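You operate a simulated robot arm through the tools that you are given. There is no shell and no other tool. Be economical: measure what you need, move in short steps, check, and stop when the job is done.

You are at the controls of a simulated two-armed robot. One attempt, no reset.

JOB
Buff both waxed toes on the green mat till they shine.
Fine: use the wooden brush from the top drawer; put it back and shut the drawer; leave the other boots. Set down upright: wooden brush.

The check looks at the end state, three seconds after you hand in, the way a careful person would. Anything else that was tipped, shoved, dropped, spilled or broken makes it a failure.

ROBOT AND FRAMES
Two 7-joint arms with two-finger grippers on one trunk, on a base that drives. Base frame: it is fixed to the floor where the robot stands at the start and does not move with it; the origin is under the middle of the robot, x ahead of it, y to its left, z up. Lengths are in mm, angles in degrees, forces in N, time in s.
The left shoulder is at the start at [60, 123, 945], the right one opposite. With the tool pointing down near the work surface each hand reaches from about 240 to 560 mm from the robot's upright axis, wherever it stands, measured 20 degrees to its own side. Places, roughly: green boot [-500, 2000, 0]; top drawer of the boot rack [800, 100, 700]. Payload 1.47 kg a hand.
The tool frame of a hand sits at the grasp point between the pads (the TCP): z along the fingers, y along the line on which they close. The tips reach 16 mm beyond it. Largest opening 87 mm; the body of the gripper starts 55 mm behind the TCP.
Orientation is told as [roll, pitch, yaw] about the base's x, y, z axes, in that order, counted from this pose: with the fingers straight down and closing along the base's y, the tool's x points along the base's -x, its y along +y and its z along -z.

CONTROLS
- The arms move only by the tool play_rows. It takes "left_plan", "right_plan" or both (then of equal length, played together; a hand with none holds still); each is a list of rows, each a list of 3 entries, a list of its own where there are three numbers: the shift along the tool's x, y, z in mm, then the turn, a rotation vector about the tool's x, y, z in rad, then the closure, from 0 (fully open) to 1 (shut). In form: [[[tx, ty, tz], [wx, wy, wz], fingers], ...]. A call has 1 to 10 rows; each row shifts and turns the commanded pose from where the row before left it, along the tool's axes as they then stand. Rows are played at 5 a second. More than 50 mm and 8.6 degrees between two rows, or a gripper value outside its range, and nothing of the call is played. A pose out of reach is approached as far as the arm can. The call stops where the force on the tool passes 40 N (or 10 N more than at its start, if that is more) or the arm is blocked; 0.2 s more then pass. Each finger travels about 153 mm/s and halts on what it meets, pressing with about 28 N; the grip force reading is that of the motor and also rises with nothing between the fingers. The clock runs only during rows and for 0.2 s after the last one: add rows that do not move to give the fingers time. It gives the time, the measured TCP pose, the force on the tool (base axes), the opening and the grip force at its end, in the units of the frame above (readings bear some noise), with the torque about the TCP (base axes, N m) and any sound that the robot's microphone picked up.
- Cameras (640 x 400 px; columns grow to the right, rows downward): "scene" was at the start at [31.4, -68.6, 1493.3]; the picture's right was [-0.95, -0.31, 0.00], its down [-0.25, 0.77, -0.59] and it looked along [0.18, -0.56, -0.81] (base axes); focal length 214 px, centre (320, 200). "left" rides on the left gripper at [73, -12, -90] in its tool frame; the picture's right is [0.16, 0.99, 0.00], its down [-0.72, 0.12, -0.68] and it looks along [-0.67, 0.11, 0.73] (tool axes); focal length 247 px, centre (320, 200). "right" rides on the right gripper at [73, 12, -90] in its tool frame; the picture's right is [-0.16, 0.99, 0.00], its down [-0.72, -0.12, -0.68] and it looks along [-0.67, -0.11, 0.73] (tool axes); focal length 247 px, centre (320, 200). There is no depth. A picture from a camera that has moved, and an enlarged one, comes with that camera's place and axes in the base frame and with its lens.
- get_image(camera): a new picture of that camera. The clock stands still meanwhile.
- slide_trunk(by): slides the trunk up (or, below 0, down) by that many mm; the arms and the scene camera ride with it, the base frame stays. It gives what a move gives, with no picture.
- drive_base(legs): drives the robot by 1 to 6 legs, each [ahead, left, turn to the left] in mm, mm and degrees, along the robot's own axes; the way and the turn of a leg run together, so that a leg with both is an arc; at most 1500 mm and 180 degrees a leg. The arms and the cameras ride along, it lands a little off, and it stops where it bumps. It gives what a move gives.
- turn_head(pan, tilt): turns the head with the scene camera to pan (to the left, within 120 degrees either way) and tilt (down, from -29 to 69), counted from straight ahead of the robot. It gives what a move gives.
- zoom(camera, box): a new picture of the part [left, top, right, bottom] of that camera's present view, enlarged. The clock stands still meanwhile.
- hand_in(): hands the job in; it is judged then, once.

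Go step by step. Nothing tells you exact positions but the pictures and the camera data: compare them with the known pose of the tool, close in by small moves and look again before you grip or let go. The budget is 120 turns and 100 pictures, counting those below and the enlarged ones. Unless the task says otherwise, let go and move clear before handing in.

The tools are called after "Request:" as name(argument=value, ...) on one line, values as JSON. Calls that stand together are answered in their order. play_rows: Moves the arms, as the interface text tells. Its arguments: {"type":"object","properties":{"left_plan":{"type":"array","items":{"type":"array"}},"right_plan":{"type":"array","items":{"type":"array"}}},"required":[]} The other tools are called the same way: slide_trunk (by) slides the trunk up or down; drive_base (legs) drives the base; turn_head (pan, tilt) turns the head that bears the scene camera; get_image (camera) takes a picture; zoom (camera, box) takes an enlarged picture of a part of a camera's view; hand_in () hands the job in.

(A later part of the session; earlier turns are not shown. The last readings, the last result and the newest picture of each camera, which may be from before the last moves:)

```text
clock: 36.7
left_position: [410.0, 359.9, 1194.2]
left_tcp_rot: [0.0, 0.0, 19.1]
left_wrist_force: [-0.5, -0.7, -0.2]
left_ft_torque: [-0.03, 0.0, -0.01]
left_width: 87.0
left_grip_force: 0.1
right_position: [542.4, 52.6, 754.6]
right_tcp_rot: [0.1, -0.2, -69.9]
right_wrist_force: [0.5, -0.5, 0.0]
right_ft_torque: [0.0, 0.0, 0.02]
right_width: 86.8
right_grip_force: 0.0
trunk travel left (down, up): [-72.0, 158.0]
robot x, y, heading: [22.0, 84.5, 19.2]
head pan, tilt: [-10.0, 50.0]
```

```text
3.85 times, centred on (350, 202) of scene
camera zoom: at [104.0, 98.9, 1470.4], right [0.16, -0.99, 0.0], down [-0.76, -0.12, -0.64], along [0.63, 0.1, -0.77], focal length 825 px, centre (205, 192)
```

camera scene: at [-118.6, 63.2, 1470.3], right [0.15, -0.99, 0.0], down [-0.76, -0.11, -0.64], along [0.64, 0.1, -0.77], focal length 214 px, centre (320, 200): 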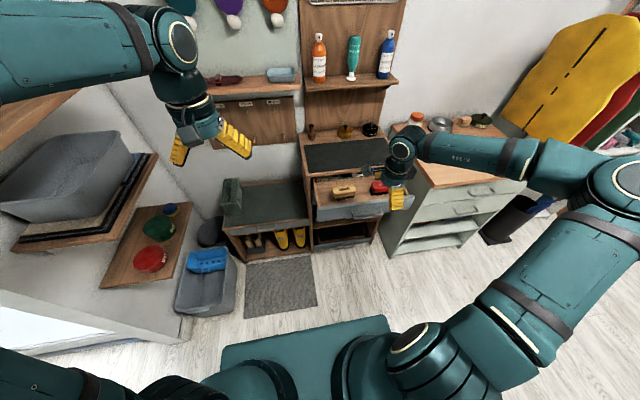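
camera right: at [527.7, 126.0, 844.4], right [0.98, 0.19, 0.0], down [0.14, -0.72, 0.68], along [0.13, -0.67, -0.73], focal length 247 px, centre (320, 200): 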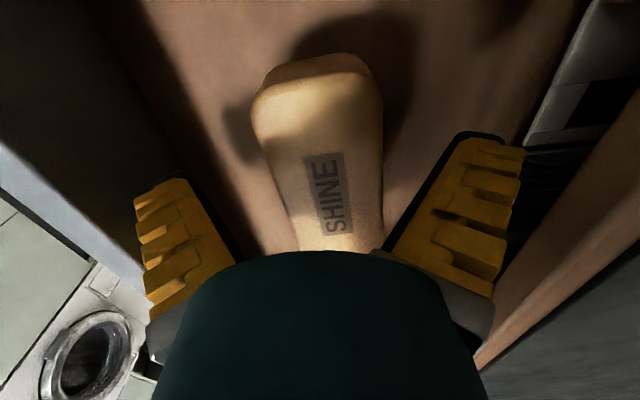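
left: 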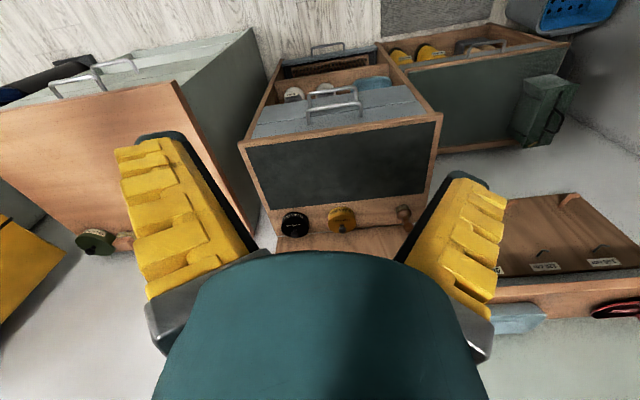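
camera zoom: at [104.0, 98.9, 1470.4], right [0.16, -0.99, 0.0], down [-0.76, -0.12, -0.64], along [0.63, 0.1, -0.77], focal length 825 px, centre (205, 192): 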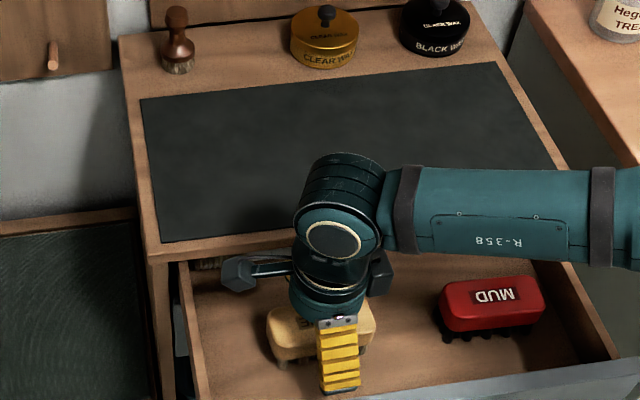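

The brush sits between the fingers, about 5 mm off centre. I shift and close.

Request:
play_rows(right_plan=[[[0, 5, 2], [0, 0, 0], 0], [[0, 0, 0], [0, 0, 0], 0.2], [[0, 0, 0], [0, 0, 0], 0.35], [[0, 0, 0], [0, 0, 0], 0.6], [[0, 0, 0], [0, 0, 0], 1], [[0, 0, 0], [0, 0, 0], 1]])

Request:
play_rows(right_plan=[[[0, 0, -20], [0, 0, 0], 1], [[0, 0, -20], [0, 0, 0], 1], [[0, 0, -20], [0, 0, 0], 1]])

Request:
get_image(camera="right")

Request:
zoom(camera="scene", box=[270, 130, 430, 234])

```text
clock: 38.1
left_position: [412.0, 360.7, 1194.4]
left_tcp_rot: [0.0, -0.1, 19.1]
left_wrist_force: [-0.5, 0.1, 0.1]
left_ft_torque: [0.0, 0.02, 0.0]
left_width: 87.0
left_grip_force: 0.0
right_position: [548.4, 55.9, 753.4]
right_tcp_rot: [0.2, -0.2, -69.9]
right_wrist_force: [-0.2, 0.2, -0.2]
right_ft_torque: [0.0, 0.0, 0.02]
right_width: 45.1
right_grip_force: 28.2
trunk travel left (down, up): [-72.0, 158.0]
robot x, y, heading: [20.7, 80.6, 19.1]
head pan, tilt: [-10.0, 50.0]
```

```text
clock: 38.9
left_position: [410.9, 359.8, 1195.3]
left_tcp_rot: [0.1, -0.1, 19.0]
left_wrist_force: [-0.3, -0.7, 0.3]
left_ft_torque: [0.02, -0.02, 0.0]
left_width: 86.9
left_grip_force: 0.0
right_position: [548.5, 53.8, 815.0]
right_tcp_rot: [0.2, -0.2, -70.0]
right_wrist_force: [-0.3, -0.5, 0.3]
right_ft_torque: [0.03, -0.01, -0.03]
right_width: 0.1
right_grip_force: 28.0
trunk travel left (down, up): [-72.0, 158.0]
robot x, y, heading: [20.9, 82.9, 19.1]
head pan, tilt: [-10.0, 50.0]
```

```text
63 pictures are left
camera right: at [534.5, 128.2, 905.3], right [0.98, 0.19, 0.0], down [0.14, -0.72, 0.68], along [0.13, -0.67, -0.73], focal length 247 px, centre (320, 200)
```

right: 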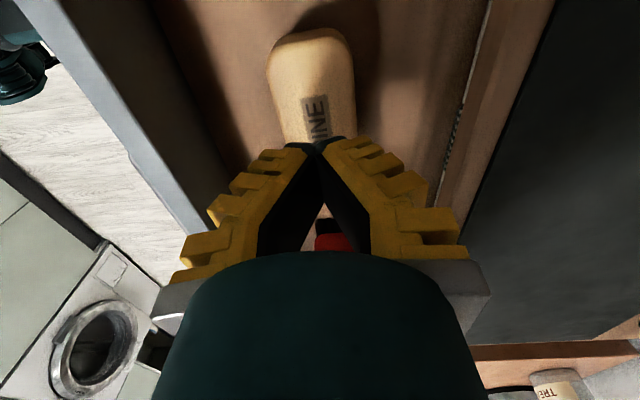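

```text
3.85 times, centred on (350, 182) of scene
camera zoom: at [103.8, 98.9, 1470.4], right [0.16, -0.99, 0.0], down [-0.76, -0.12, -0.64], along [0.63, 0.1, -0.77], focal length 825 px, centre (205, 269)
```

zoom: 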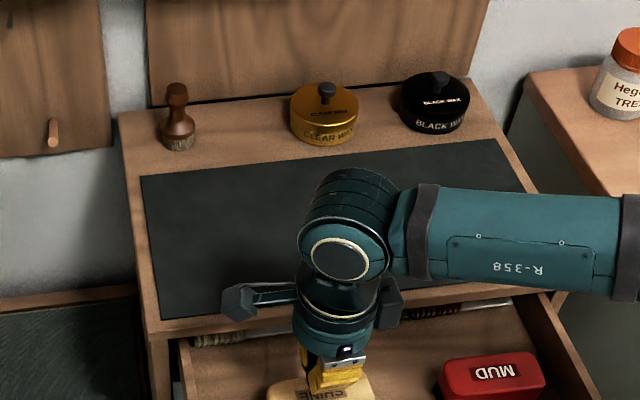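

The fingertips slid off the rounded upper edge; the brush stayed where it was. I open, go some 14 mm deeper and grip again.

Request:
play_rows(right_plan=[[[0, 0, 0], [0, 0, 0], 0], [[0, 0, 0], [0, 0, 0], 0], [[0, 0, 0], [0, 0, 0], 0], [[0, 0, 20], [0, 0, 0], 0], [[0, 0, 20], [0, 0, 0], 0], [[0, 0, 20], [0, 0, 0], 0], [[0, 0, 10], [0, 0, 0], 0], [[0, 0, 6], [0, 0, 0], 0]])

Request:
get_image(camera="right")

Request:
zoom(camera="scene", box=[290, 180, 390, 245])

```text
clock: 40.7
left_position: [411.8, 359.7, 1195.5]
left_tcp_rot: [-0.1, 0.0, 19.1]
left_wrist_force: [-0.2, 0.2, -0.4]
left_ft_torque: [0.01, -0.02, -0.02]
left_width: 86.7
left_grip_force: 0.1
right_position: [548.5, 53.3, 739.6]
right_tcp_rot: [0.2, -0.1, -70.0]
right_wrist_force: [0.3, 0.4, -0.2]
right_ft_torque: [-0.01, -0.02, -0.02]
right_width: 87.0
right_grip_force: 0.1
trunk travel left (down, up): [-72.0, 158.0]
robot x, y, heading: [20.8, 80.2, 19.2]
head pan, tilt: [-10.0, 50.0]
```

```text
61 pictures are left
camera right: at [533.5, 126.4, 828.0], right [0.98, 0.19, 0.0], down [0.14, -0.72, 0.68], along [0.13, -0.67, -0.73], focal length 247 px, centre (320, 200)
```

right: 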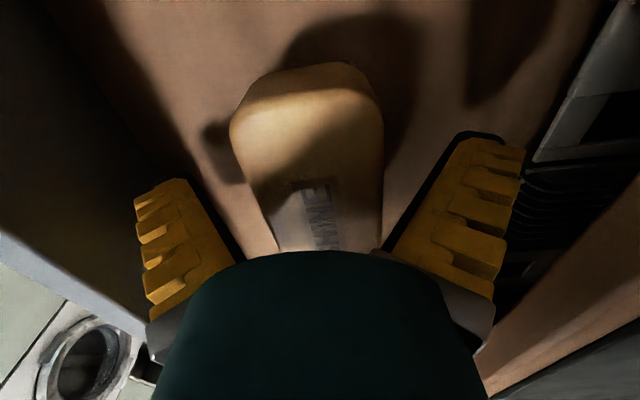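

```text
6.15 times, centred on (340, 212) of scene
camera zoom: at [104.1, 98.8, 1470.3], right [0.16, -0.99, 0.0], down [-0.76, -0.12, -0.64], along [0.63, 0.1, -0.77], focal length 1320 px, centre (197, 123)
```

zoom: 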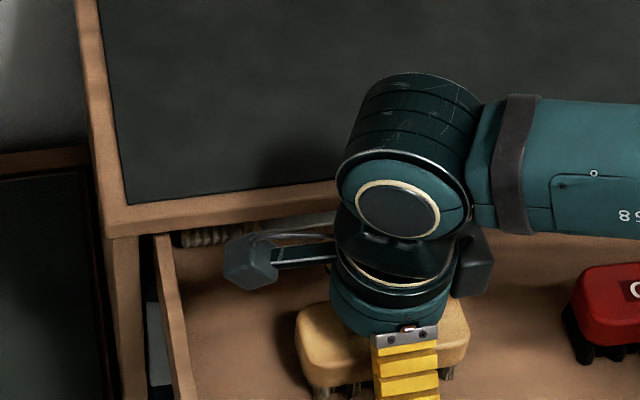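

The brush is centred with the top about 20 mm above the TCP. I close and lift a little.

Request:
play_rows(right_plan=[[[0, 0, 0], [0, 0, 0], 0.3], [[0, 0, 0], [0, 0, 0], 0.5], [[0, 0, 0], [0, 0, 0], 1], [[0, 0, 0], [0, 0, 0], 1], [[0, 0, -15], [0, 0, 0], 1], [[0, 0, -15], [0, 0, 0], 1]])

Request:
get_image(camera="right")

Request:
zoom(camera="scene", box=[290, 180, 390, 245])

```text
clock: 42.1
left_position: [410.3, 358.2, 1195.8]
left_tcp_rot: [0.1, 0.1, 19.1]
left_wrist_force: [0.7, 0.8, -0.1]
left_ft_torque: [-0.03, 0.0, 0.0]
left_width: 87.0
left_grip_force: 0.0
right_position: [547.0, 52.6, 769.2]
right_tcp_rot: [0.2, -0.3, -69.9]
right_wrist_force: [-0.1, 0.0, -1.1]
right_ft_torque: [0.0, 0.0, 0.03]
right_width: 48.1
right_grip_force: 28.2
trunk travel left (down, up): [-72.0, 158.0]
robot x, y, heading: [22.6, 80.6, 19.1]
head pan, tilt: [-10.0, 50.0]
```

```text
59 pictures are left
camera right: at [533.3, 126.7, 858.6], right [0.98, 0.19, 0.0], down [0.14, -0.72, 0.68], along [0.13, -0.67, -0.73], focal length 247 px, centre (320, 200)
```

right: 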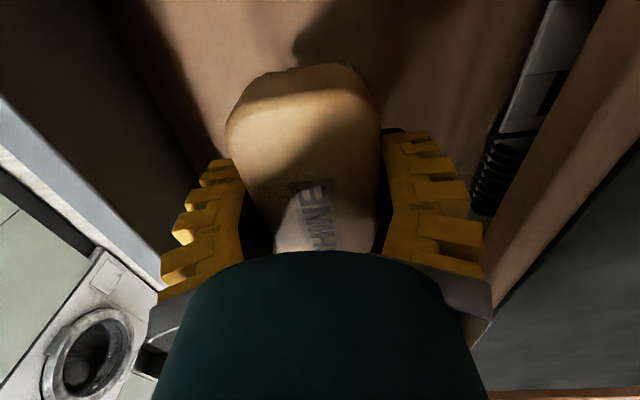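

```text
6.15 times, centred on (340, 212) of scene
camera zoom: at [104.0, 98.8, 1470.4], right [0.16, -0.99, 0.0], down [-0.76, -0.12, -0.64], along [0.63, 0.1, -0.77], focal length 1320 px, centre (197, 123)
```

zoom: 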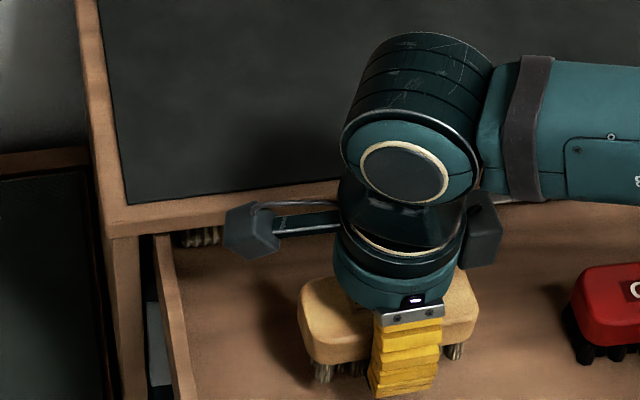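

The brush is held (48 mm). I lift it clear, pull in a little, and drive back to the middle of the room.

Request:
play_rows(right_plan=[[[0, 0, -45], [0, 0, 0], 1], [[0, 0, -45], [0, 0, 0], 1], [[0, 0, -45], [0, 0, 0], 1], [[0, 0, -45], [0, 0, 0], 1], [[0, 0, -45], [0, 0, 0], 1], [[0, 0, -45], [0, 0, 0], 1], [[0, -40, 0], [0, 0, 0], 1], [[0, -40, 0], [0, 0, 0], 1]])

Request:
drive_base(legs=[[-150, 0, 0]])

Request:
get_image(camera="right")

Request:
get_image(camera="scene")

```text
clock: 43.9
left_position: [410.1, 360.6, 1195.9]
left_tcp_rot: [-0.1, -0.1, 19.0]
left_wrist_force: [-0.4, 0.1, 0.2]
left_ft_torque: [0.01, 0.0, -0.03]
left_width: 86.9
left_grip_force: 0.1
right_position: [470.6, 24.1, 1037.0]
right_tcp_rot: [0.1, -0.2, -69.9]
right_wrist_force: [-0.2, 0.0, -1.9]
right_ft_torque: [-0.01, 0.02, -0.03]
right_width: 48.0
right_grip_force: 27.7
trunk travel left (down, up): [-72.0, 158.0]
robot x, y, heading: [18.8, 80.7, 19.2]
head pan, tilt: [-10.0, 50.0]
```

```text
clock: 45.3
left_position: [266.8, 309.7, 1196.2]
left_tcp_rot: [0.1, 0.0, 19.1]
left_wrist_force: [0.2, -0.1, -0.5]
left_ft_torque: [0.0, -0.01, 0.04]
left_width: 87.1
left_grip_force: 0.1
right_position: [328.4, -26.1, 1037.7]
right_tcp_rot: [0.2, -0.1, -69.8]
right_wrist_force: [-0.1, 0.5, -0.7]
right_ft_torque: [-0.02, 0.0, 0.01]
right_width: 48.1
right_grip_force: 27.7
trunk travel left (down, up): [-72.0, 158.0]
robot x, y, heading: [-123.1, 31.9, 18.8]
head pan, tilt: [-10.0, 50.0]
```

```text
57 pictures are left
camera right: at [313.8, 47.2, 1127.6], right [0.98, 0.19, 0.01], down [0.14, -0.72, 0.68], along [0.13, -0.67, -0.73], focal length 247 px, centre (320, 200)
```

right: 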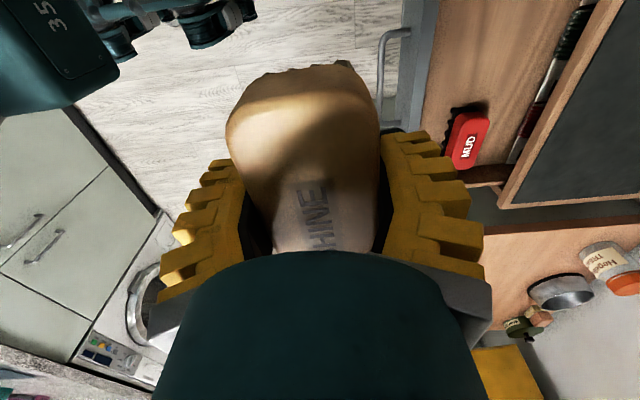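

```text
56 pictures are left
camera scene: at [-40.0, 48.8, 1470.5], right [0.16, -0.99, 0.0], down [-0.76, -0.12, -0.64], along [0.64, 0.1, -0.77], focal length 214 px, centre (320, 200)
```

scene: 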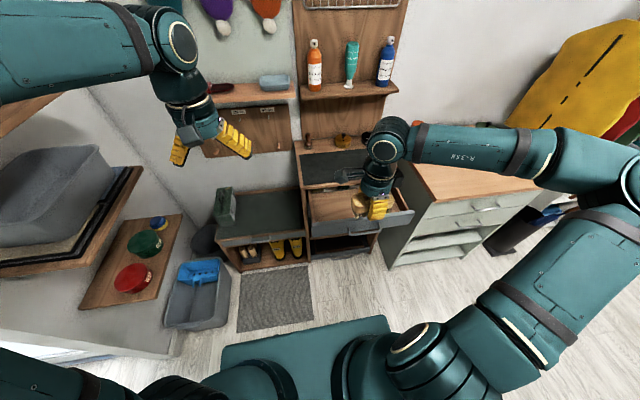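

The brush is safe in hand. Before turning I shift right to be clear of the left wall shelves, then turn about to face the counter.

Request:
drive_base(legs=[[0, -250, 0], [0, 0, -90], [0, 0, -90]])

Request:
turn_head(pan=-5, tilt=40)

Request:
get_image(camera="scene")

```text
clock: 55.8
left_position: [-434.8, -475.8, 1193.9]
left_tcp_rot: [0.0, 0.1, -161.8]
left_wrist_force: [0.4, -1.1, 0.3]
left_ft_torque: [0.01, 0.0, -0.01]
left_width: 87.0
left_grip_force: 0.0
right_position: [-492.3, -138.9, 1037.3]
right_tcp_rot: [0.2, 0.0, 109.2]
right_wrist_force: [-0.4, 0.3, -0.5]
right_ft_torque: [-0.02, 0.01, 0.0]
right_width: 47.7
right_grip_force: 27.9
trunk travel left (down, up): [-72.0, 158.0]
robot x, y, heading: [-40.4, -205.1, -161.7]
head pan, tilt: [-10.0, 50.0]
```

```text
clock: 56.5
left_position: [-435.1, -475.4, 1195.2]
left_tcp_rot: [0.0, 0.0, -161.8]
left_wrist_force: [-0.2, 0.6, 0.0]
left_ft_torque: [-0.01, 0.02, -0.03]
left_width: 87.0
left_grip_force: 0.1
right_position: [-491.6, -139.3, 1037.6]
right_tcp_rot: [0.1, -0.1, 109.2]
right_wrist_force: [-0.4, -0.4, -1.2]
right_ft_torque: [0.0, -0.01, -0.02]
right_width: 47.4
right_grip_force: 28.6
trunk travel left (down, up): [-72.0, 158.0]
robot x, y, heading: [-40.2, -204.0, -161.8]
head pan, tilt: [-5.0, 40.0]
```

```text
55 pictures are left
camera scene: at [-133.8, -225.9, 1484.5], right [-0.23, 0.97, 0.0], down [0.63, 0.15, -0.77], along [-0.75, -0.17, -0.64], focal length 214 px, centre (320, 200)
```

scene: 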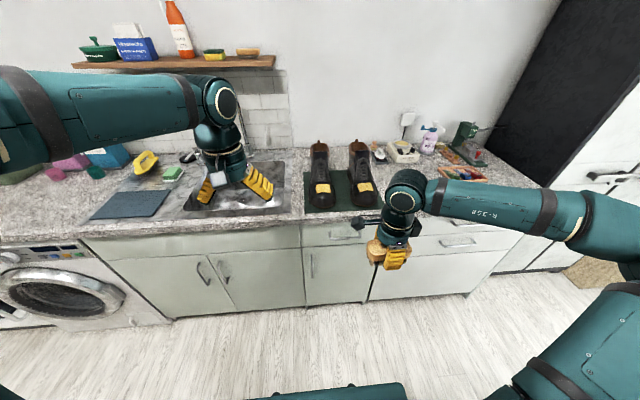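

I'm facing the counter with both boots ahead. I zoom in to locate the waxed patches.

Request:
zoom(camera="scene", box=[290, 130, 420, 215])

```text
4.71 times, centred on (355, 172) of scene
camera zoom: at [-133.8, -225.9, 1484.5], right [-0.23, 0.97, 0.0], down [0.63, 0.15, -0.77], along [-0.75, -0.17, -0.64], focal length 1009 px, centre (155, 329)
```

zoom: 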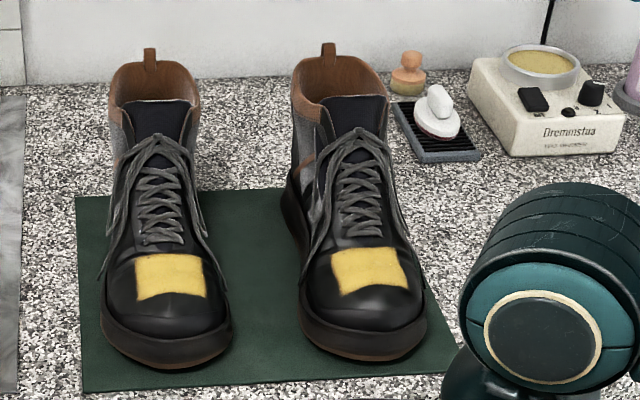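

Patches triangulate to about (-757,-354,1005) and (-820,-205,993). I raise the trunk for clearance, pull the left hand back, and drive nearer.

Request:
slide_trunk(by=70)

Request:
play_rows(left_plan=[[[40, 0, 0], [0, 0, 0], 0], [[40, 0, 0], [0, 0, 0], 0], [[30, 0, 0], [0, 0, 0], 0]])

Request:
drive_base(legs=[[240, 0, 0]])

Request:
get_image(camera="scene")

Request:
get_image(camera="right")

```text
clock: 57.6
left_position: [-435.0, -475.8, 1264.3]
left_tcp_rot: [-0.1, 0.0, -161.8]
left_wrist_force: [0.2, 0.2, -0.4]
left_ft_torque: [0.01, -0.03, -0.02]
left_width: 86.8
left_grip_force: 0.1
right_position: [-491.8, -138.8, 1107.3]
right_tcp_rot: [0.1, -0.1, 109.2]
right_wrist_force: [0.3, -0.7, -0.9]
right_ft_torque: [0.03, -0.04, 0.02]
right_width: 47.7
right_grip_force: 28.3
trunk travel left (down, up): [-142.0, 88.0]
robot x, y, heading: [-41.3, -202.9, -161.9]
head pan, tilt: [-5.0, 40.0]
```

```text
clock: 58.4
left_position: [-329.1, -443.4, 1265.8]
left_tcp_rot: [0.0, -0.1, -161.8]
left_wrist_force: [0.6, 0.1, 0.6]
left_ft_torque: [-0.01, -0.02, -0.01]
left_width: 87.1
left_grip_force: 0.2
right_position: [-489.8, -139.5, 1108.0]
right_tcp_rot: [0.3, -0.2, 109.2]
right_wrist_force: [0.3, -0.3, -1.3]
right_ft_torque: [-0.01, 0.05, 0.0]
right_width: 47.9
right_grip_force: 28.2
trunk travel left (down, up): [-142.0, 88.0]
robot x, y, heading: [-37.0, -206.8, -161.8]
head pan, tilt: [-5.0, 40.0]
```

```text
clock: 60.2
left_position: [-557.7, -518.7, 1266.2]
left_tcp_rot: [0.0, 0.0, -161.6]
left_wrist_force: [-0.8, -0.1, 1.2]
left_ft_torque: [-0.02, -0.02, -0.01]
left_width: 86.8
left_grip_force: 0.1
right_position: [-718.9, -215.3, 1106.5]
right_tcp_rot: [0.2, -0.2, 109.2]
right_wrist_force: [0.5, -0.4, -1.6]
right_ft_torque: [0.04, -0.03, 0.01]
right_width: 47.8
right_grip_force: 28.0
trunk travel left (down, up): [-142.0, 88.0]
robot x, y, heading: [-268.4, -280.6, -161.9]
head pan, tilt: [-5.0, 40.0]
```

```text
53 pictures are left
camera scene: at [-361.3, -301.1, 1554.4], right [-0.23, 0.97, 0.0], down [0.63, 0.15, -0.77], along [-0.74, -0.18, -0.64], focal length 214 px, centre (320, 200)
```

scene: 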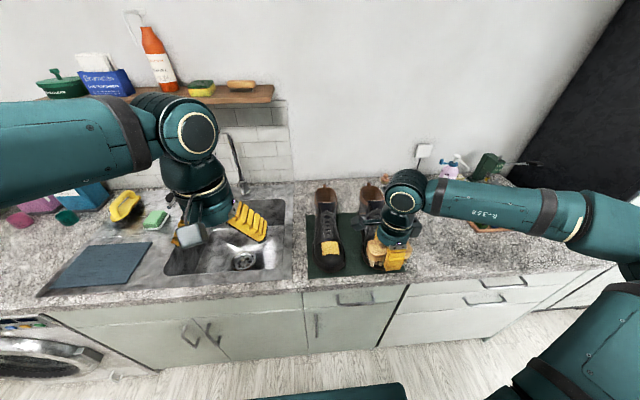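

```text
52 pictures are left
camera right: at [-705.6, -286.9, 1196.8], right [-0.98, -0.18, 0.0], down [-0.13, 0.72, 0.68], along [-0.12, 0.67, -0.73], focal length 247 px, centre (320, 200)
```

right: 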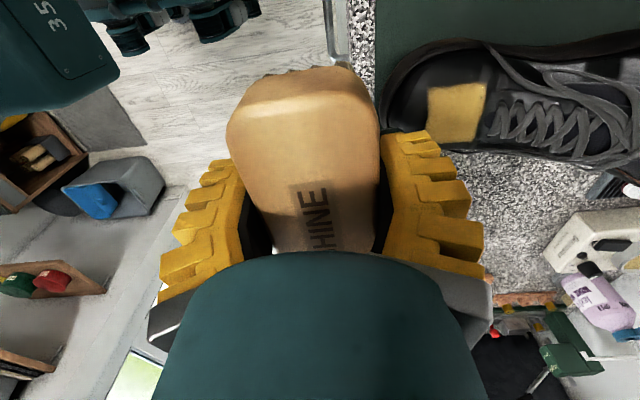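

The right patch is at about (-836,-208,985) and the left at (-778,-365,990). I bring the brush above the right toe, with a tilt to match the slope of the toe.

Request:
play_rows(right_plan=[[[-22, 35, 0], [-0.1, 0, 0], 1], [[-22, 35, 0], [-0.1, 0, 0], 1], [[0, 30, 0], [0, 0, 0], 1], [[0, 0, 25], [0, 0, 0], 1]])

Request:
get_image(camera="right")

Request:
zoom(camera="scene", box=[290, 160, 450, 280])

```text
clock: 61.2
left_position: [-556.2, -518.0, 1265.8]
left_tcp_rot: [0.0, 0.0, -161.7]
left_wrist_force: [0.5, 0.6, 0.0]
left_ft_torque: [-0.02, -0.01, 0.04]
left_width: 86.9
left_grip_force: 0.1
right_position: [-829.6, -206.8, 1089.9]
right_tcp_rot: [11.6, -0.1, 109.3]
right_wrist_force: [0.1, -0.7, -0.7]
right_ft_torque: [-0.02, 0.01, -0.03]
right_width: 47.8
right_grip_force: 28.3
trunk travel left (down, up): [-142.0, 88.0]
robot x, y, heading: [-268.0, -276.9, -161.6]
head pan, tilt: [-5.0, 40.0]
```

```text
51 pictures are left
camera right: at [-799.6, -273.3, 1181.4], right [-0.96, -0.17, 0.2], down [0.0, 0.76, 0.64], along [-0.26, 0.62, -0.74], focal length 247 px, centre (320, 200)
```

right: 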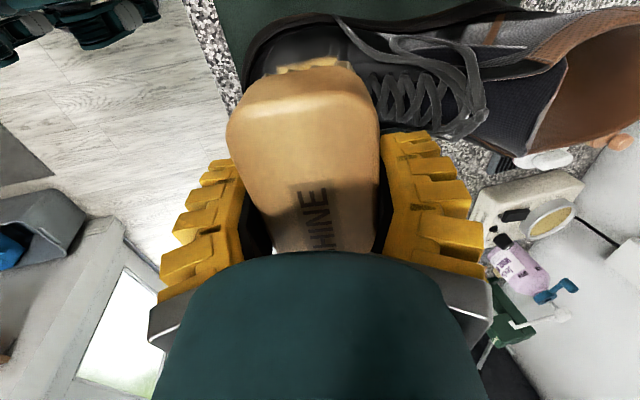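

```text
3.33 times, centred on (370, 220) of scene
camera zoom: at [-360.6, -300.0, 1554.5], right [-0.23, 0.97, 0.0], down [0.63, 0.15, -0.77], along [-0.75, -0.18, -0.64], focal length 715 px, centre (153, 133)
```

zoom: 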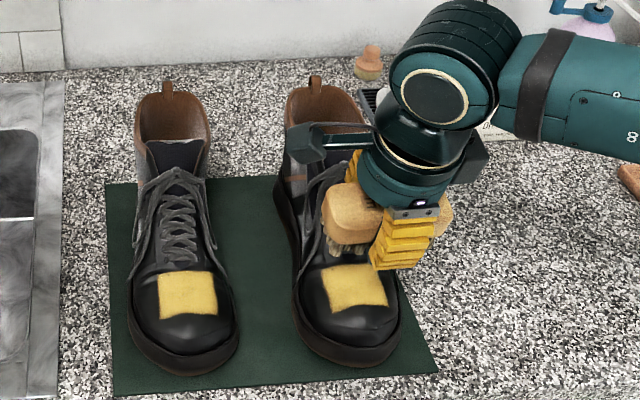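

The brush is about 70 mm above the right patch. I lower straight down 45 mm, then in small steps until contact.

Request:
play_rows(right_plan=[[[0, -3, 15], [0, 0, 0], 1], [[0, -3, 15], [0, 0, 0], 1], [[0, -3, 15], [0, 0, 0], 1]])

Request:
zoom(camera="scene", box=[290, 160, 450, 280])

```text
clock: 62.0
left_position: [-558.3, -518.6, 1267.3]
left_tcp_rot: [-0.1, 0.0, -161.7]
left_wrist_force: [-0.2, -0.8, 0.8]
left_ft_torque: [-0.01, -0.05, 0.01]
left_width: 86.9
left_grip_force: 0.2
right_position: [-829.8, -205.9, 1044.6]
right_tcp_rot: [11.6, -0.2, 109.4]
right_wrist_force: [0.3, 0.2, -1.5]
right_ft_torque: [-0.02, -0.01, 0.04]
right_width: 47.8
right_grip_force: 27.8
trunk travel left (down, up): [-142.0, 88.0]
robot x, y, heading: [-264.9, -278.8, -161.8]
head pan, tilt: [-5.0, 40.0]
```

```text
3.33 times, centred on (370, 220) of scene
camera zoom: at [-360.6, -300.5, 1554.5], right [-0.23, 0.97, 0.0], down [0.63, 0.15, -0.77], along [-0.75, -0.18, -0.64], focal length 715 px, centre (153, 133)
```

zoom: 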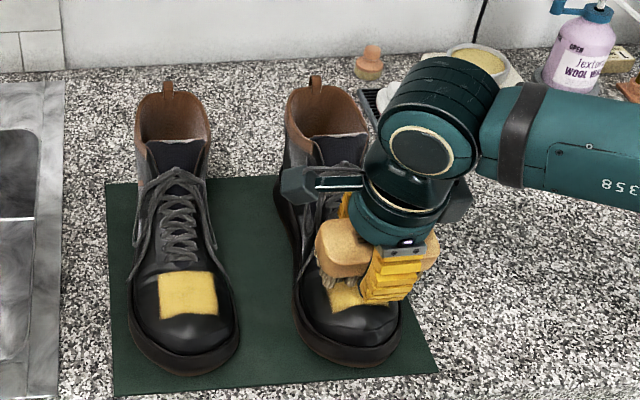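

Close above the patch now. I shift slightly left and step down gently to contact.

Request:
play_rows(right_plan=[[[10, -2, 6], [0, 0, 0], 1], [[0, -1, 5], [0, 0, 0], 1], [[0, -1, 5], [0, 0, 0], 1]])

Request:
zoom(camera="scene", box=[330, 190, 430, 265])

```text
clock: 62.8
left_position: [-556.9, -520.6, 1265.1]
left_tcp_rot: [0.1, 0.1, -161.6]
left_wrist_force: [0.2, -0.3, -0.4]
left_ft_torque: [-0.02, -0.02, 0.0]
left_width: 87.1
left_grip_force: 0.0
right_position: [-828.5, -217.3, 1031.5]
right_tcp_rot: [11.8, 0.0, 109.3]
right_wrist_force: [-0.1, 0.0, -1.1]
right_ft_torque: [0.01, 0.01, 0.0]
right_width: 47.7
right_grip_force: 27.2
trunk travel left (down, up): [-142.0, 88.0]
robot x, y, heading: [-267.8, -279.1, -161.6]
head pan, tilt: [-5.0, 40.0]
```

```text
5.33 times, centred on (380, 228) of scene
camera zoom: at [-360.4, -300.9, 1554.5], right [-0.23, 0.97, 0.0], down [0.63, 0.15, -0.77], along [-0.75, -0.18, -0.64], focal length 1144 px, centre (0, 53)
```

zoom: 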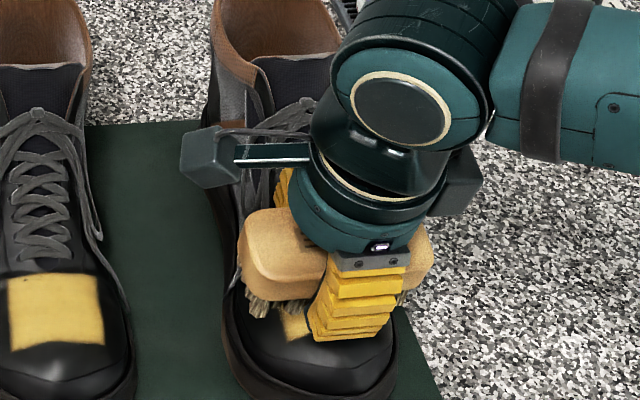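

No contact yet. I step further down.

Request:
play_rows(right_plan=[[[0, -1, 4], [0, 0, 0], 1], [[0, -1, 4], [0, 0, 0], 1], [[0, -1, 4], [0, 0, 0], 1]])

Request:
play_rows(right_plan=[[[0, -1, 3], [0, 0, 0], 1], [[0, 0, 3], [0, 0, 0], 1]])

Request:
zoom(camera="scene", box=[330, 190, 430, 265])

```text
clock: 63.6
left_position: [-556.5, -518.9, 1266.3]
left_tcp_rot: [0.0, 0.0, -161.6]
left_wrist_force: [1.0, 0.5, 0.2]
left_ft_torque: [0.0, 0.0, -0.03]
left_width: 87.2
left_grip_force: 0.2
right_position: [-827.5, -216.2, 1019.0]
right_tcp_rot: [11.8, -0.1, 109.3]
right_wrist_force: [-0.3, -0.3, -0.7]
right_ft_torque: [-0.01, -0.01, -0.01]
right_width: 47.9
right_grip_force: 27.4
trunk travel left (down, up): [-142.0, 88.0]
robot x, y, heading: [-266.8, -279.8, -161.8]
head pan, tilt: [-5.0, 40.0]
```

```text
clock: 64.2
left_position: [-557.4, -517.8, 1265.9]
left_tcp_rot: [0.0, 0.1, -161.7]
left_wrist_force: [-0.1, 0.9, 0.2]
left_ft_torque: [0.02, -0.01, 0.02]
left_width: 87.0
left_grip_force: 0.0
right_position: [-827.4, -216.7, 1012.0]
right_tcp_rot: [11.7, -0.1, 109.4]
right_wrist_force: [0.8, 0.3, -0.2]
right_ft_torque: [0.03, -0.01, 0.0]
right_width: 47.8
right_grip_force: 28.0
trunk travel left (down, up): [-142.0, 88.0]
robot x, y, heading: [-267.9, -280.4, -161.8]
head pan, tilt: [-5.0, 40.0]
```

```text
5.33 times, centred on (380, 228) of scene
camera zoom: at [-360.3, -300.7, 1554.5], right [-0.23, 0.97, 0.0], down [0.63, 0.15, -0.77], along [-0.75, -0.18, -0.64], focal length 1144 px, centre (0, 53)
```

zoom: 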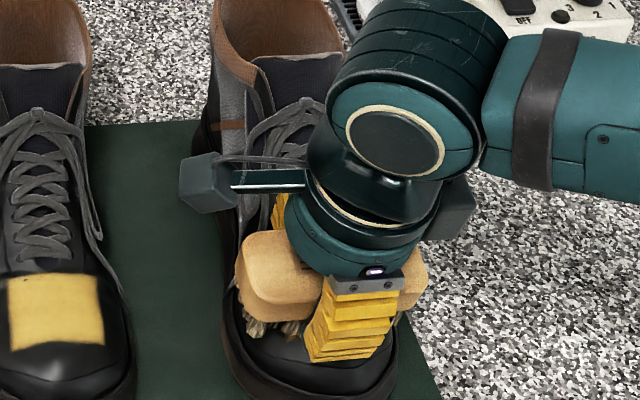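

Still no reaction force. I keep stepping down in small increments.

Request:
play_rows(right_plan=[[[0, 0, 3], [0, 0, 0], 1], [[0, 0, 3], [0, 0, 0], 1]])

Request:
play_rows(right_plan=[[[0, 0, 3], [0, 0, 0], 1], [[0, 0, 0], [0, 0, 0], 1]])

Request:
get_image(camera="right")

```text
clock: 64.8
left_position: [-556.4, -518.7, 1266.9]
left_tcp_rot: [0.1, 0.0, -161.6]
left_wrist_force: [0.1, -0.1, -0.4]
left_ft_torque: [0.0, -0.04, -0.02]
left_width: 86.9
left_grip_force: 0.0
right_position: [-827.9, -216.7, 1007.1]
right_tcp_rot: [11.7, -0.2, 109.2]
right_wrist_force: [-0.3, -0.4, -1.1]
right_ft_torque: [0.01, 0.0, -0.02]
right_width: 47.6
right_grip_force: 28.6
trunk travel left (down, up): [-142.0, 88.0]
robot x, y, heading: [-266.0, -284.3, -161.8]
head pan, tilt: [-5.0, 40.0]
```

```text
clock: 65.4
left_position: [-558.0, -519.1, 1266.5]
left_tcp_rot: [0.1, 0.0, -161.7]
left_wrist_force: [-0.3, -0.4, -0.5]
left_ft_torque: [-0.02, -0.03, -0.01]
left_width: 87.1
left_grip_force: 0.1
right_position: [-828.8, -217.3, 1003.4]
right_tcp_rot: [11.8, -0.3, 109.2]
right_wrist_force: [-0.3, -0.3, -0.4]
right_ft_torque: [0.01, -0.02, 0.0]
right_width: 47.8
right_grip_force: 27.9
trunk travel left (down, up): [-142.0, 88.0]
robot x, y, heading: [-265.3, -281.4, -161.7]
head pan, tilt: [-5.0, 40.0]
```

```text
46 pictures are left
camera right: at [-799.1, -283.2, 1093.9], right [-0.96, -0.17, 0.2], down [0.0, 0.76, 0.64], along [-0.26, 0.62, -0.74], focal length 247 px, centre (320, 200)
```

right: 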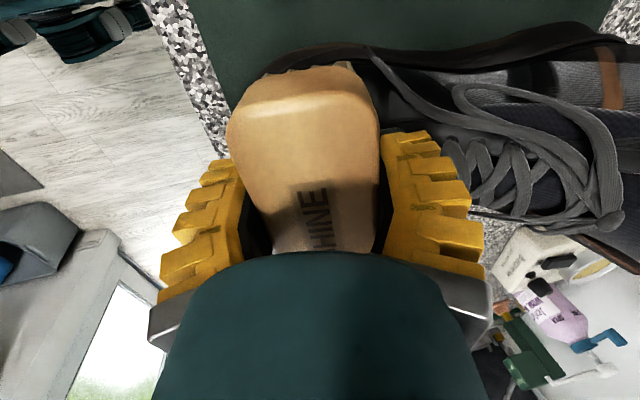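

No contact yet at z 1003. I add a bit more tilt so the rear finger stays off the laces, and step down further.

Request:
play_rows(right_plan=[[[0, 0, 0], [-0.1, 0, 0], 1], [[0, -1, 3], [0, 0, 0], 1], [[0, -1, 3], [0, 0, 0], 1]])

Request:
zoom(camera="scene", box=[330, 190, 430, 265])

```text
clock: 66.2
left_position: [-556.7, -518.4, 1266.8]
left_tcp_rot: [0.0, 0.1, -161.8]
left_wrist_force: [-1.2, -0.3, -0.3]
left_ft_torque: [0.02, -0.01, 0.01]
left_width: 87.0
left_grip_force: 0.0
right_position: [-829.7, -216.8, 998.1]
right_tcp_rot: [17.5, -0.1, 109.3]
right_wrist_force: [-0.3, 0.0, 3.1]
right_ft_torque: [0.09, 0.0, 0.01]
right_width: 48.0
right_grip_force: 27.9
trunk travel left (down, up): [-142.0, 88.0]
robot x, y, heading: [-265.5, -276.5, -161.6]
head pan, tilt: [-5.0, 40.0]
```

```text
5.33 times, centred on (380, 228) of scene
camera zoom: at [-359.9, -300.6, 1554.6], right [-0.23, 0.97, 0.0], down [0.63, 0.15, -0.77], along [-0.75, -0.18, -0.64], focal length 1144 px, centre (0, 53)
```

zoom: 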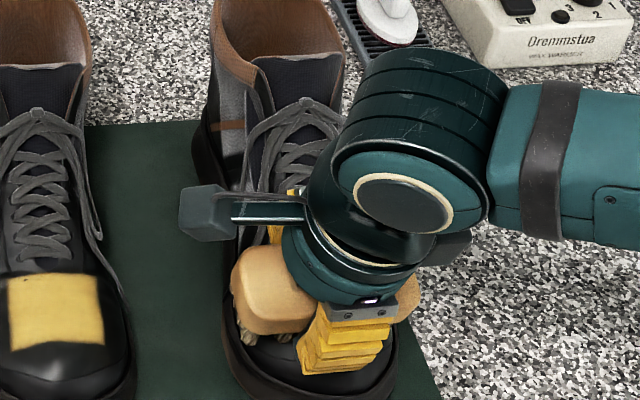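

First light contact (~4 N). The patch centre is ~20 mm to the right and ~12 mm further forward, so I slide there and begin gentle strokes while watching force.

Request:
play_rows(right_plan=[[[-11, 0, -1], [0, 0, 0], 1], [[-11, 0, 0], [0, 0, 0], 1], [[0, 6, 0], [0, 0, 0], 1], [[0, 6, 0], [0, 0, 0], 1]])

Request:
play_rows(right_plan=[[[0, 6, 0], [0, 0, 0], 1], [[0, -10, 0], [0, 0, 0], 1], [[0, -10, 1], [0, 0, 0], 1], [[0, 10, 0], [0, 0, 0], 1], [[0, 10, 0], [0, 0, 0], 1]])

Request:
zoom(camera="scene", box=[330, 190, 430, 265])

```text
clock: 67.2
left_position: [-558.1, -518.8, 1266.0]
left_tcp_rot: [0.0, -0.1, -161.6]
left_wrist_force: [0.1, -0.1, 0.5]
left_ft_torque: [-0.03, 0.0, 0.0]
left_width: 87.0
left_grip_force: 0.0
right_position: [-848.4, -200.4, 1002.1]
right_tcp_rot: [17.4, -0.1, 109.3]
right_wrist_force: [-0.2, 0.7, -0.9]
right_ft_torque: [0.02, -0.07, 0.01]
right_width: 47.6
right_grip_force: 28.0
trunk travel left (down, up): [-142.0, 88.0]
robot x, y, heading: [-265.8, -279.0, -161.8]
head pan, tilt: [-5.0, 40.0]
```

```text
clock: 68.4
left_position: [-557.3, -518.5, 1267.1]
left_tcp_rot: [-0.1, -0.1, -161.7]
left_wrist_force: [0.1, -0.5, 1.0]
left_ft_torque: [0.01, 0.02, 0.03]
left_width: 87.0
left_grip_force: 0.0
right_position: [-852.6, -203.3, 1002.4]
right_tcp_rot: [17.4, -0.1, 109.3]
right_wrist_force: [-0.8, -0.3, -1.4]
right_ft_torque: [0.01, -0.02, -0.01]
right_width: 47.8
right_grip_force: 28.2
trunk travel left (down, up): [-142.0, 88.0]
robot x, y, heading: [-265.2, -277.4, -161.9]
head pan, tilt: [-5.0, 40.0]
```

```text
5.33 times, centred on (380, 228) of scene
camera zoom: at [-359.9, -300.7, 1554.5], right [-0.23, 0.97, 0.0], down [0.63, 0.15, -0.77], along [-0.75, -0.18, -0.64], focal length 1144 px, centre (0, 53)
```

zoom: 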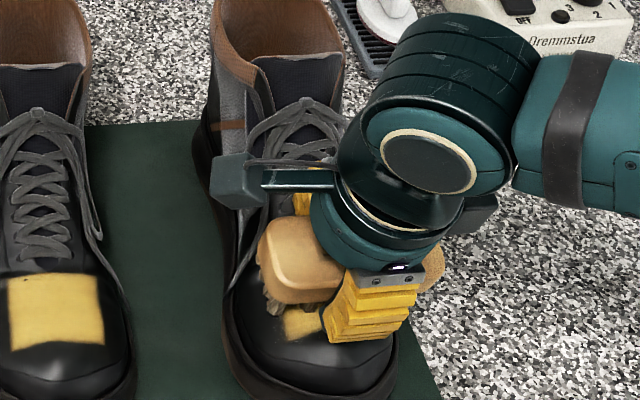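

The brush is over the patch but lifted off. I ease it down again until I feel contact.

Request:
play_rows(right_plan=[[[0, -3, 3], [0, 0, 0], 1], [[0, -1, 3], [0, 0, 0], 1]])

Request:
play_rows(right_plan=[[[0, -1, 3], [0, 0, 0], 1], [[0, 0, 0], [0, 0, 0], 1]])

```text
clock: 69.0
left_position: [-557.9, -518.7, 1265.5]
left_tcp_rot: [0.0, 0.0, -161.7]
left_wrist_force: [-0.5, -0.9, 0.3]
left_ft_torque: [0.0, -0.01, 0.0]
left_width: 86.8
left_grip_force: 0.0
right_position: [-851.8, -200.9, 995.7]
right_tcp_rot: [17.8, -0.2, 109.3]
right_wrist_force: [-9.9, -4.0, 21.4]
right_ft_torque: [-0.11, -0.03, -0.05]
right_width: 50.2
right_grip_force: 28.4
trunk travel left (down, up): [-142.0, 88.0]
robot x, y, heading: [-266.9, -279.7, -161.8]
head pan, tilt: [-5.0, 40.0]
```

```text
clock: 69.6
left_position: [-556.4, -518.8, 1266.1]
left_tcp_rot: [0.0, -0.1, -161.6]
left_wrist_force: [0.1, -0.3, 0.9]
left_ft_torque: [0.01, -0.03, -0.02]
left_width: 87.0
left_grip_force: 0.2
right_position: [-849.7, -200.3, 992.2]
right_tcp_rot: [17.4, -0.2, 109.2]
right_wrist_force: [-4.8, -3.3, 18.0]
right_ft_torque: [-0.03, -0.2, -0.01]
right_width: 51.1
right_grip_force: 27.8
trunk travel left (down, up): [-142.0, 88.0]
robot x, y, heading: [-266.2, -277.0, -161.6]
head pan, tilt: [-5.0, 40.0]
```

That is firm contact (20 N), and the brush is shifting slightly in the grip. I back off 4 mm and inspect.

Request:
play_rows(right_plan=[[[0, 0, -3], [0, 0, 0], 1], [[0, 0, -2], [0, 0, 0], 1]])

Request:
zoom(camera="scene", box=[330, 190, 430, 265])

Request:
get_image(camera="right")

```text
clock: 70.2
left_position: [-557.2, -519.0, 1265.6]
left_tcp_rot: [0.0, 0.0, -161.7]
left_wrist_force: [0.1, 0.1, 0.7]
left_ft_torque: [0.0, 0.01, -0.01]
left_width: 87.0
left_grip_force: 0.0
right_position: [-849.2, -197.3, 995.2]
right_tcp_rot: [17.3, -0.1, 109.3]
right_wrist_force: [-0.3, 0.9, -1.1]
right_ft_torque: [0.0, 0.0, 0.01]
right_width: 49.6
right_grip_force: 27.9
trunk travel left (down, up): [-142.0, 88.0]
robot x, y, heading: [-264.7, -277.2, -161.8]
head pan, tilt: [-5.0, 40.0]
```

```text
5.33 times, centred on (380, 228) of scene
camera zoom: at [-360.1, -300.7, 1554.4], right [-0.23, 0.97, 0.0], down [0.63, 0.15, -0.77], along [-0.75, -0.18, -0.64], focal length 1144 px, centre (0, 53)
```

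zoom: 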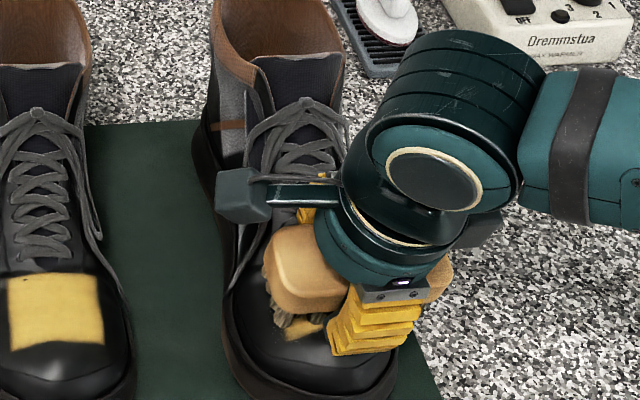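

```text
42 pictures are left
camera right: at [-809.3, -262.4, 1085.0], right [-0.94, -0.16, 0.29], down [0.06, 0.78, 0.62], along [-0.33, 0.6, -0.73], focal length 247 px, centre (320, 200)
```

right: 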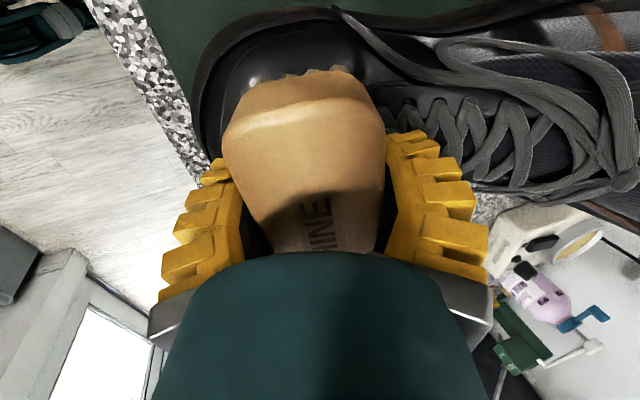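

The brush holds, slightly rocked in the grip. I resume with light pressure and fore-aft strokes.

Request:
play_rows(right_plan=[[[0, 0, 2.5], [0, 0, 0], 1], [[0, -8, 0], [0, 0, 0], 1], [[0, -8, 0.5], [0, 0, 0], 1], [[0, 8, 0], [0, 0, 0], 1], [[0, 8, 0], [0, 0, 0], 1]])

Request:
play_rows(right_plan=[[[0, -8, 0], [0, 0, 0], 1], [[0, -8, 0.5], [0, 0, 0], 1], [[0, -6, 0.5], [0, 0, 0], 1]])

Request:
play_rows(right_plan=[[[0, 7, 0], [0, 0, 0], 1], [[0, 7, 0], [0, 0, 0], 1], [[0, 7, 0], [0, 0, 0], 1], [[0, -7, 0.5], [0, 0, 0], 1], [[0, -7, 0], [0, 0, 0], 1], [[0, -7, 0], [0, 0, 0], 1]])

Request:
zoom(camera="scene", box=[330, 190, 430, 265])

```text
clock: 71.4
left_position: [-558.2, -519.3, 1265.9]
left_tcp_rot: [0.0, 0.1, -161.8]
left_wrist_force: [1.4, 0.0, -0.1]
left_ft_torque: [-0.01, -0.01, -0.03]
left_width: 87.1
left_grip_force: 0.1
right_position: [-850.0, -200.6, 994.4]
right_tcp_rot: [17.4, -0.1, 109.3]
right_wrist_force: [-0.2, -1.1, -1.5]
right_ft_torque: [0.0, -0.01, 0.01]
right_width: 49.8
right_grip_force: 27.5
trunk travel left (down, up): [-142.0, 88.0]
robot x, y, heading: [-270.0, -276.4, -161.9]
head pan, tilt: [-5.0, 40.0]
```

```text
clock: 72.2
left_position: [-557.0, -518.4, 1265.8]
left_tcp_rot: [0.1, 0.0, -161.7]
left_wrist_force: [0.9, -0.2, -0.1]
left_ft_torque: [0.02, 0.02, 0.03]
left_width: 87.1
left_grip_force: 0.1
right_position: [-831.6, -193.9, 986.3]
right_tcp_rot: [17.6, -0.1, 109.2]
right_wrist_force: [-7.7, -2.8, 15.8]
right_ft_torque: [0.03, -0.09, -0.03]
right_width: 50.4
right_grip_force: 28.2
trunk travel left (down, up): [-142.0, 88.0]
robot x, y, heading: [-269.9, -277.9, -161.7]
head pan, tilt: [-5.0, 40.0]
```

```text
clock: 73.6
left_position: [-557.3, -518.6, 1266.0]
left_tcp_rot: [-0.1, 0.1, -161.7]
left_wrist_force: [0.4, 0.0, 0.6]
left_ft_torque: [-0.02, -0.03, 0.0]
left_width: 87.1
left_grip_force: 0.1
right_position: [-831.7, -194.2, 986.7]
right_tcp_rot: [17.5, -0.1, 109.3]
right_wrist_force: [-4.5, 0.2, 10.6]
right_ft_torque: [0.03, -0.07, 0.01]
right_width: 49.2
right_grip_force: 27.6
trunk travel left (down, up): [-142.0, 88.0]
robot x, y, heading: [-267.5, -281.1, -161.8]
head pan, tilt: [-5.0, 40.0]
```

```text
5.33 times, centred on (380, 228) of scene
camera zoom: at [-360.0, -300.8, 1554.7], right [-0.23, 0.97, 0.0], down [0.63, 0.15, -0.77], along [-0.75, -0.18, -0.64], focal length 1144 px, centre (0, 53)
```

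zoom: 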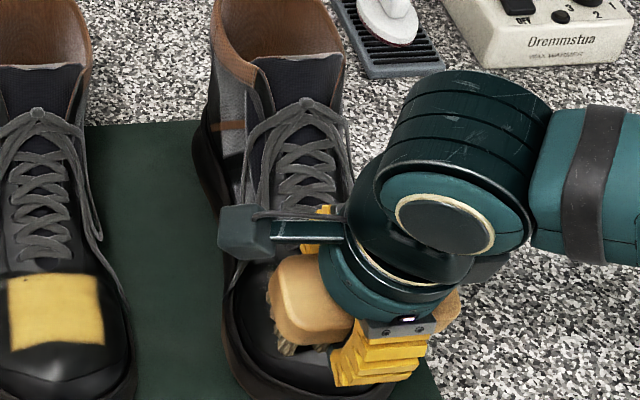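

Forces are moderate (10–16 N) and the boot stays put. I do a further set of strokes with slight side shifts, then lift to inspect.

Request:
play_rows(right_plan=[[[4, 7, 0], [0, 0, 0], 1], [[4, 7, 0], [0, 0, 0], 1], [[0, 7, 0.5], [0, 0, 0], 1], [[0, -7, 0], [0, 0, 0], 1], [[0, -7, 0], [0, 0, 0], 1], [[0, -7, 0], [0, 0, 0], 1], [[0, 7, 0], [0, 0, 0], 1], [[0, 7, 0], [0, 0, 0], 1], [[0, 7, 0], [0, 0, 0], 1]])

Request:
play_rows(right_plan=[[[0, 0, -30], [0, 0, 0], 1], [[0, -30, -30], [0, 0, 0], 1], [[0, -40, 0], [0, 0, 0], 1]])

Request:
zoom(camera="scene", box=[300, 170, 440, 270])

Request:
get_image(camera="right")

```text
clock: 75.6
left_position: [-557.5, -518.7, 1264.4]
left_tcp_rot: [0.0, 0.0, -161.7]
left_wrist_force: [-0.2, -0.3, -0.7]
left_ft_torque: [-0.01, -0.03, 0.02]
left_width: 87.1
left_grip_force: 0.0
right_position: [-846.5, -208.6, 991.2]
right_tcp_rot: [17.4, -0.2, 109.3]
right_wrist_force: [-0.1, -0.3, -0.9]
right_ft_torque: [0.03, 0.0, -0.01]
right_width: 49.3
right_grip_force: 28.1
trunk travel left (down, up): [-142.0, 88.0]
robot x, y, heading: [-267.2, -279.9, -161.7]
head pan, tilt: [-5.0, 40.0]
```

```text
clock: 76.4
left_position: [-556.6, -519.3, 1266.3]
left_tcp_rot: [-0.1, 0.0, -161.7]
left_wrist_force: [0.2, -0.2, -0.6]
left_ft_torque: [-0.04, -0.01, 0.0]
left_width: 87.1
left_grip_force: 0.1
right_position: [-764.8, -181.6, 1027.6]
right_tcp_rot: [17.4, -0.1, 109.4]
right_wrist_force: [0.4, 0.0, -0.5]
right_ft_torque: [0.01, 0.03, 0.02]
right_width: 49.0
right_grip_force: 28.1
trunk travel left (down, up): [-142.0, 88.0]
robot x, y, heading: [-267.0, -280.9, -161.5]
head pan, tilt: [-5.0, 40.0]
```

```text
4.00 times, centred on (370, 220) of scene
camera zoom: at [-359.5, -300.6, 1554.6], right [-0.23, 0.97, 0.0], down [0.63, 0.15, -0.77], along [-0.75, -0.18, -0.64], focal length 858 px, centre (120, 120)
```

zoom: 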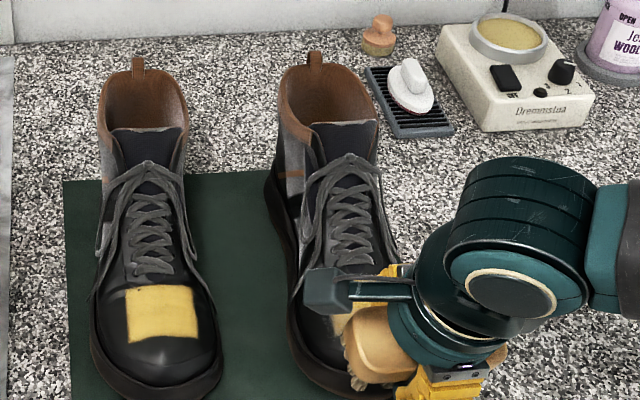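

```text
39 pictures are left
camera right: at [-727.2, -245.0, 1116.6], right [-0.94, -0.16, 0.3], down [0.06, 0.79, 0.62], along [-0.33, 0.6, -0.73], focal length 247 px, centre (320, 200)
```

right: 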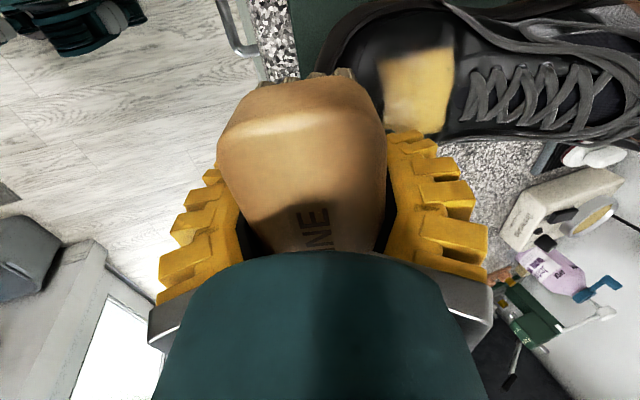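

Request:
zoom(camera="right", box=[340, 10, 500, 140])

```text
3.08 times, centred on (420, 75) of right
camera zoom: at [-727.2, -245.0, 1116.6], right [-0.94, -0.16, 0.3], down [0.06, 0.79, 0.62], along [-0.33, 0.6, -0.73], focal length 760 px, centre (12, 585)
```

zoom: 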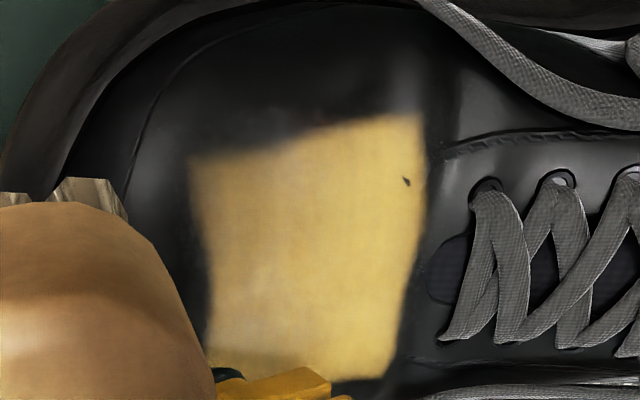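

The wax is trimmed only on its left front edge. The brush seems rocked in the grip with its right end low, so it touched beside the patch; I check its attitude.

Request:
zoom(camera="scene", box=[360, 220, 440, 280])

Request:
zoom(camera="left", box=[0, 0, 640, 400])

```text
6.67 times, centred on (400, 250) of scene
camera zoom: at [-359.5, -300.6, 1554.6], right [-0.23, 0.97, 0.0], down [0.63, 0.15, -0.77], along [-0.75, -0.18, -0.64], focal length 1430 px, centre (-213, -133)
```

zoom: 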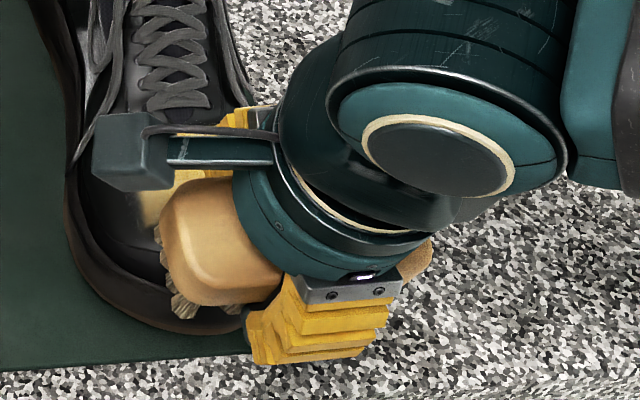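

```text
1.00 times, centred on (320, 200) of left (not enlarged: the box is as wide or as high as the picture)
camera zoom: at [-491.2, -485.7, 1356.2], right [0.46, -0.89, 0.0], down [-0.65, -0.34, 0.68], along [-0.6, -0.31, -0.73], focal length 247 px, centre (320, 200)
```

zoom: 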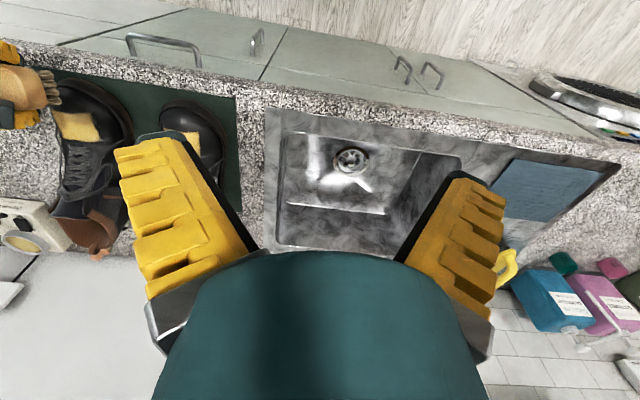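

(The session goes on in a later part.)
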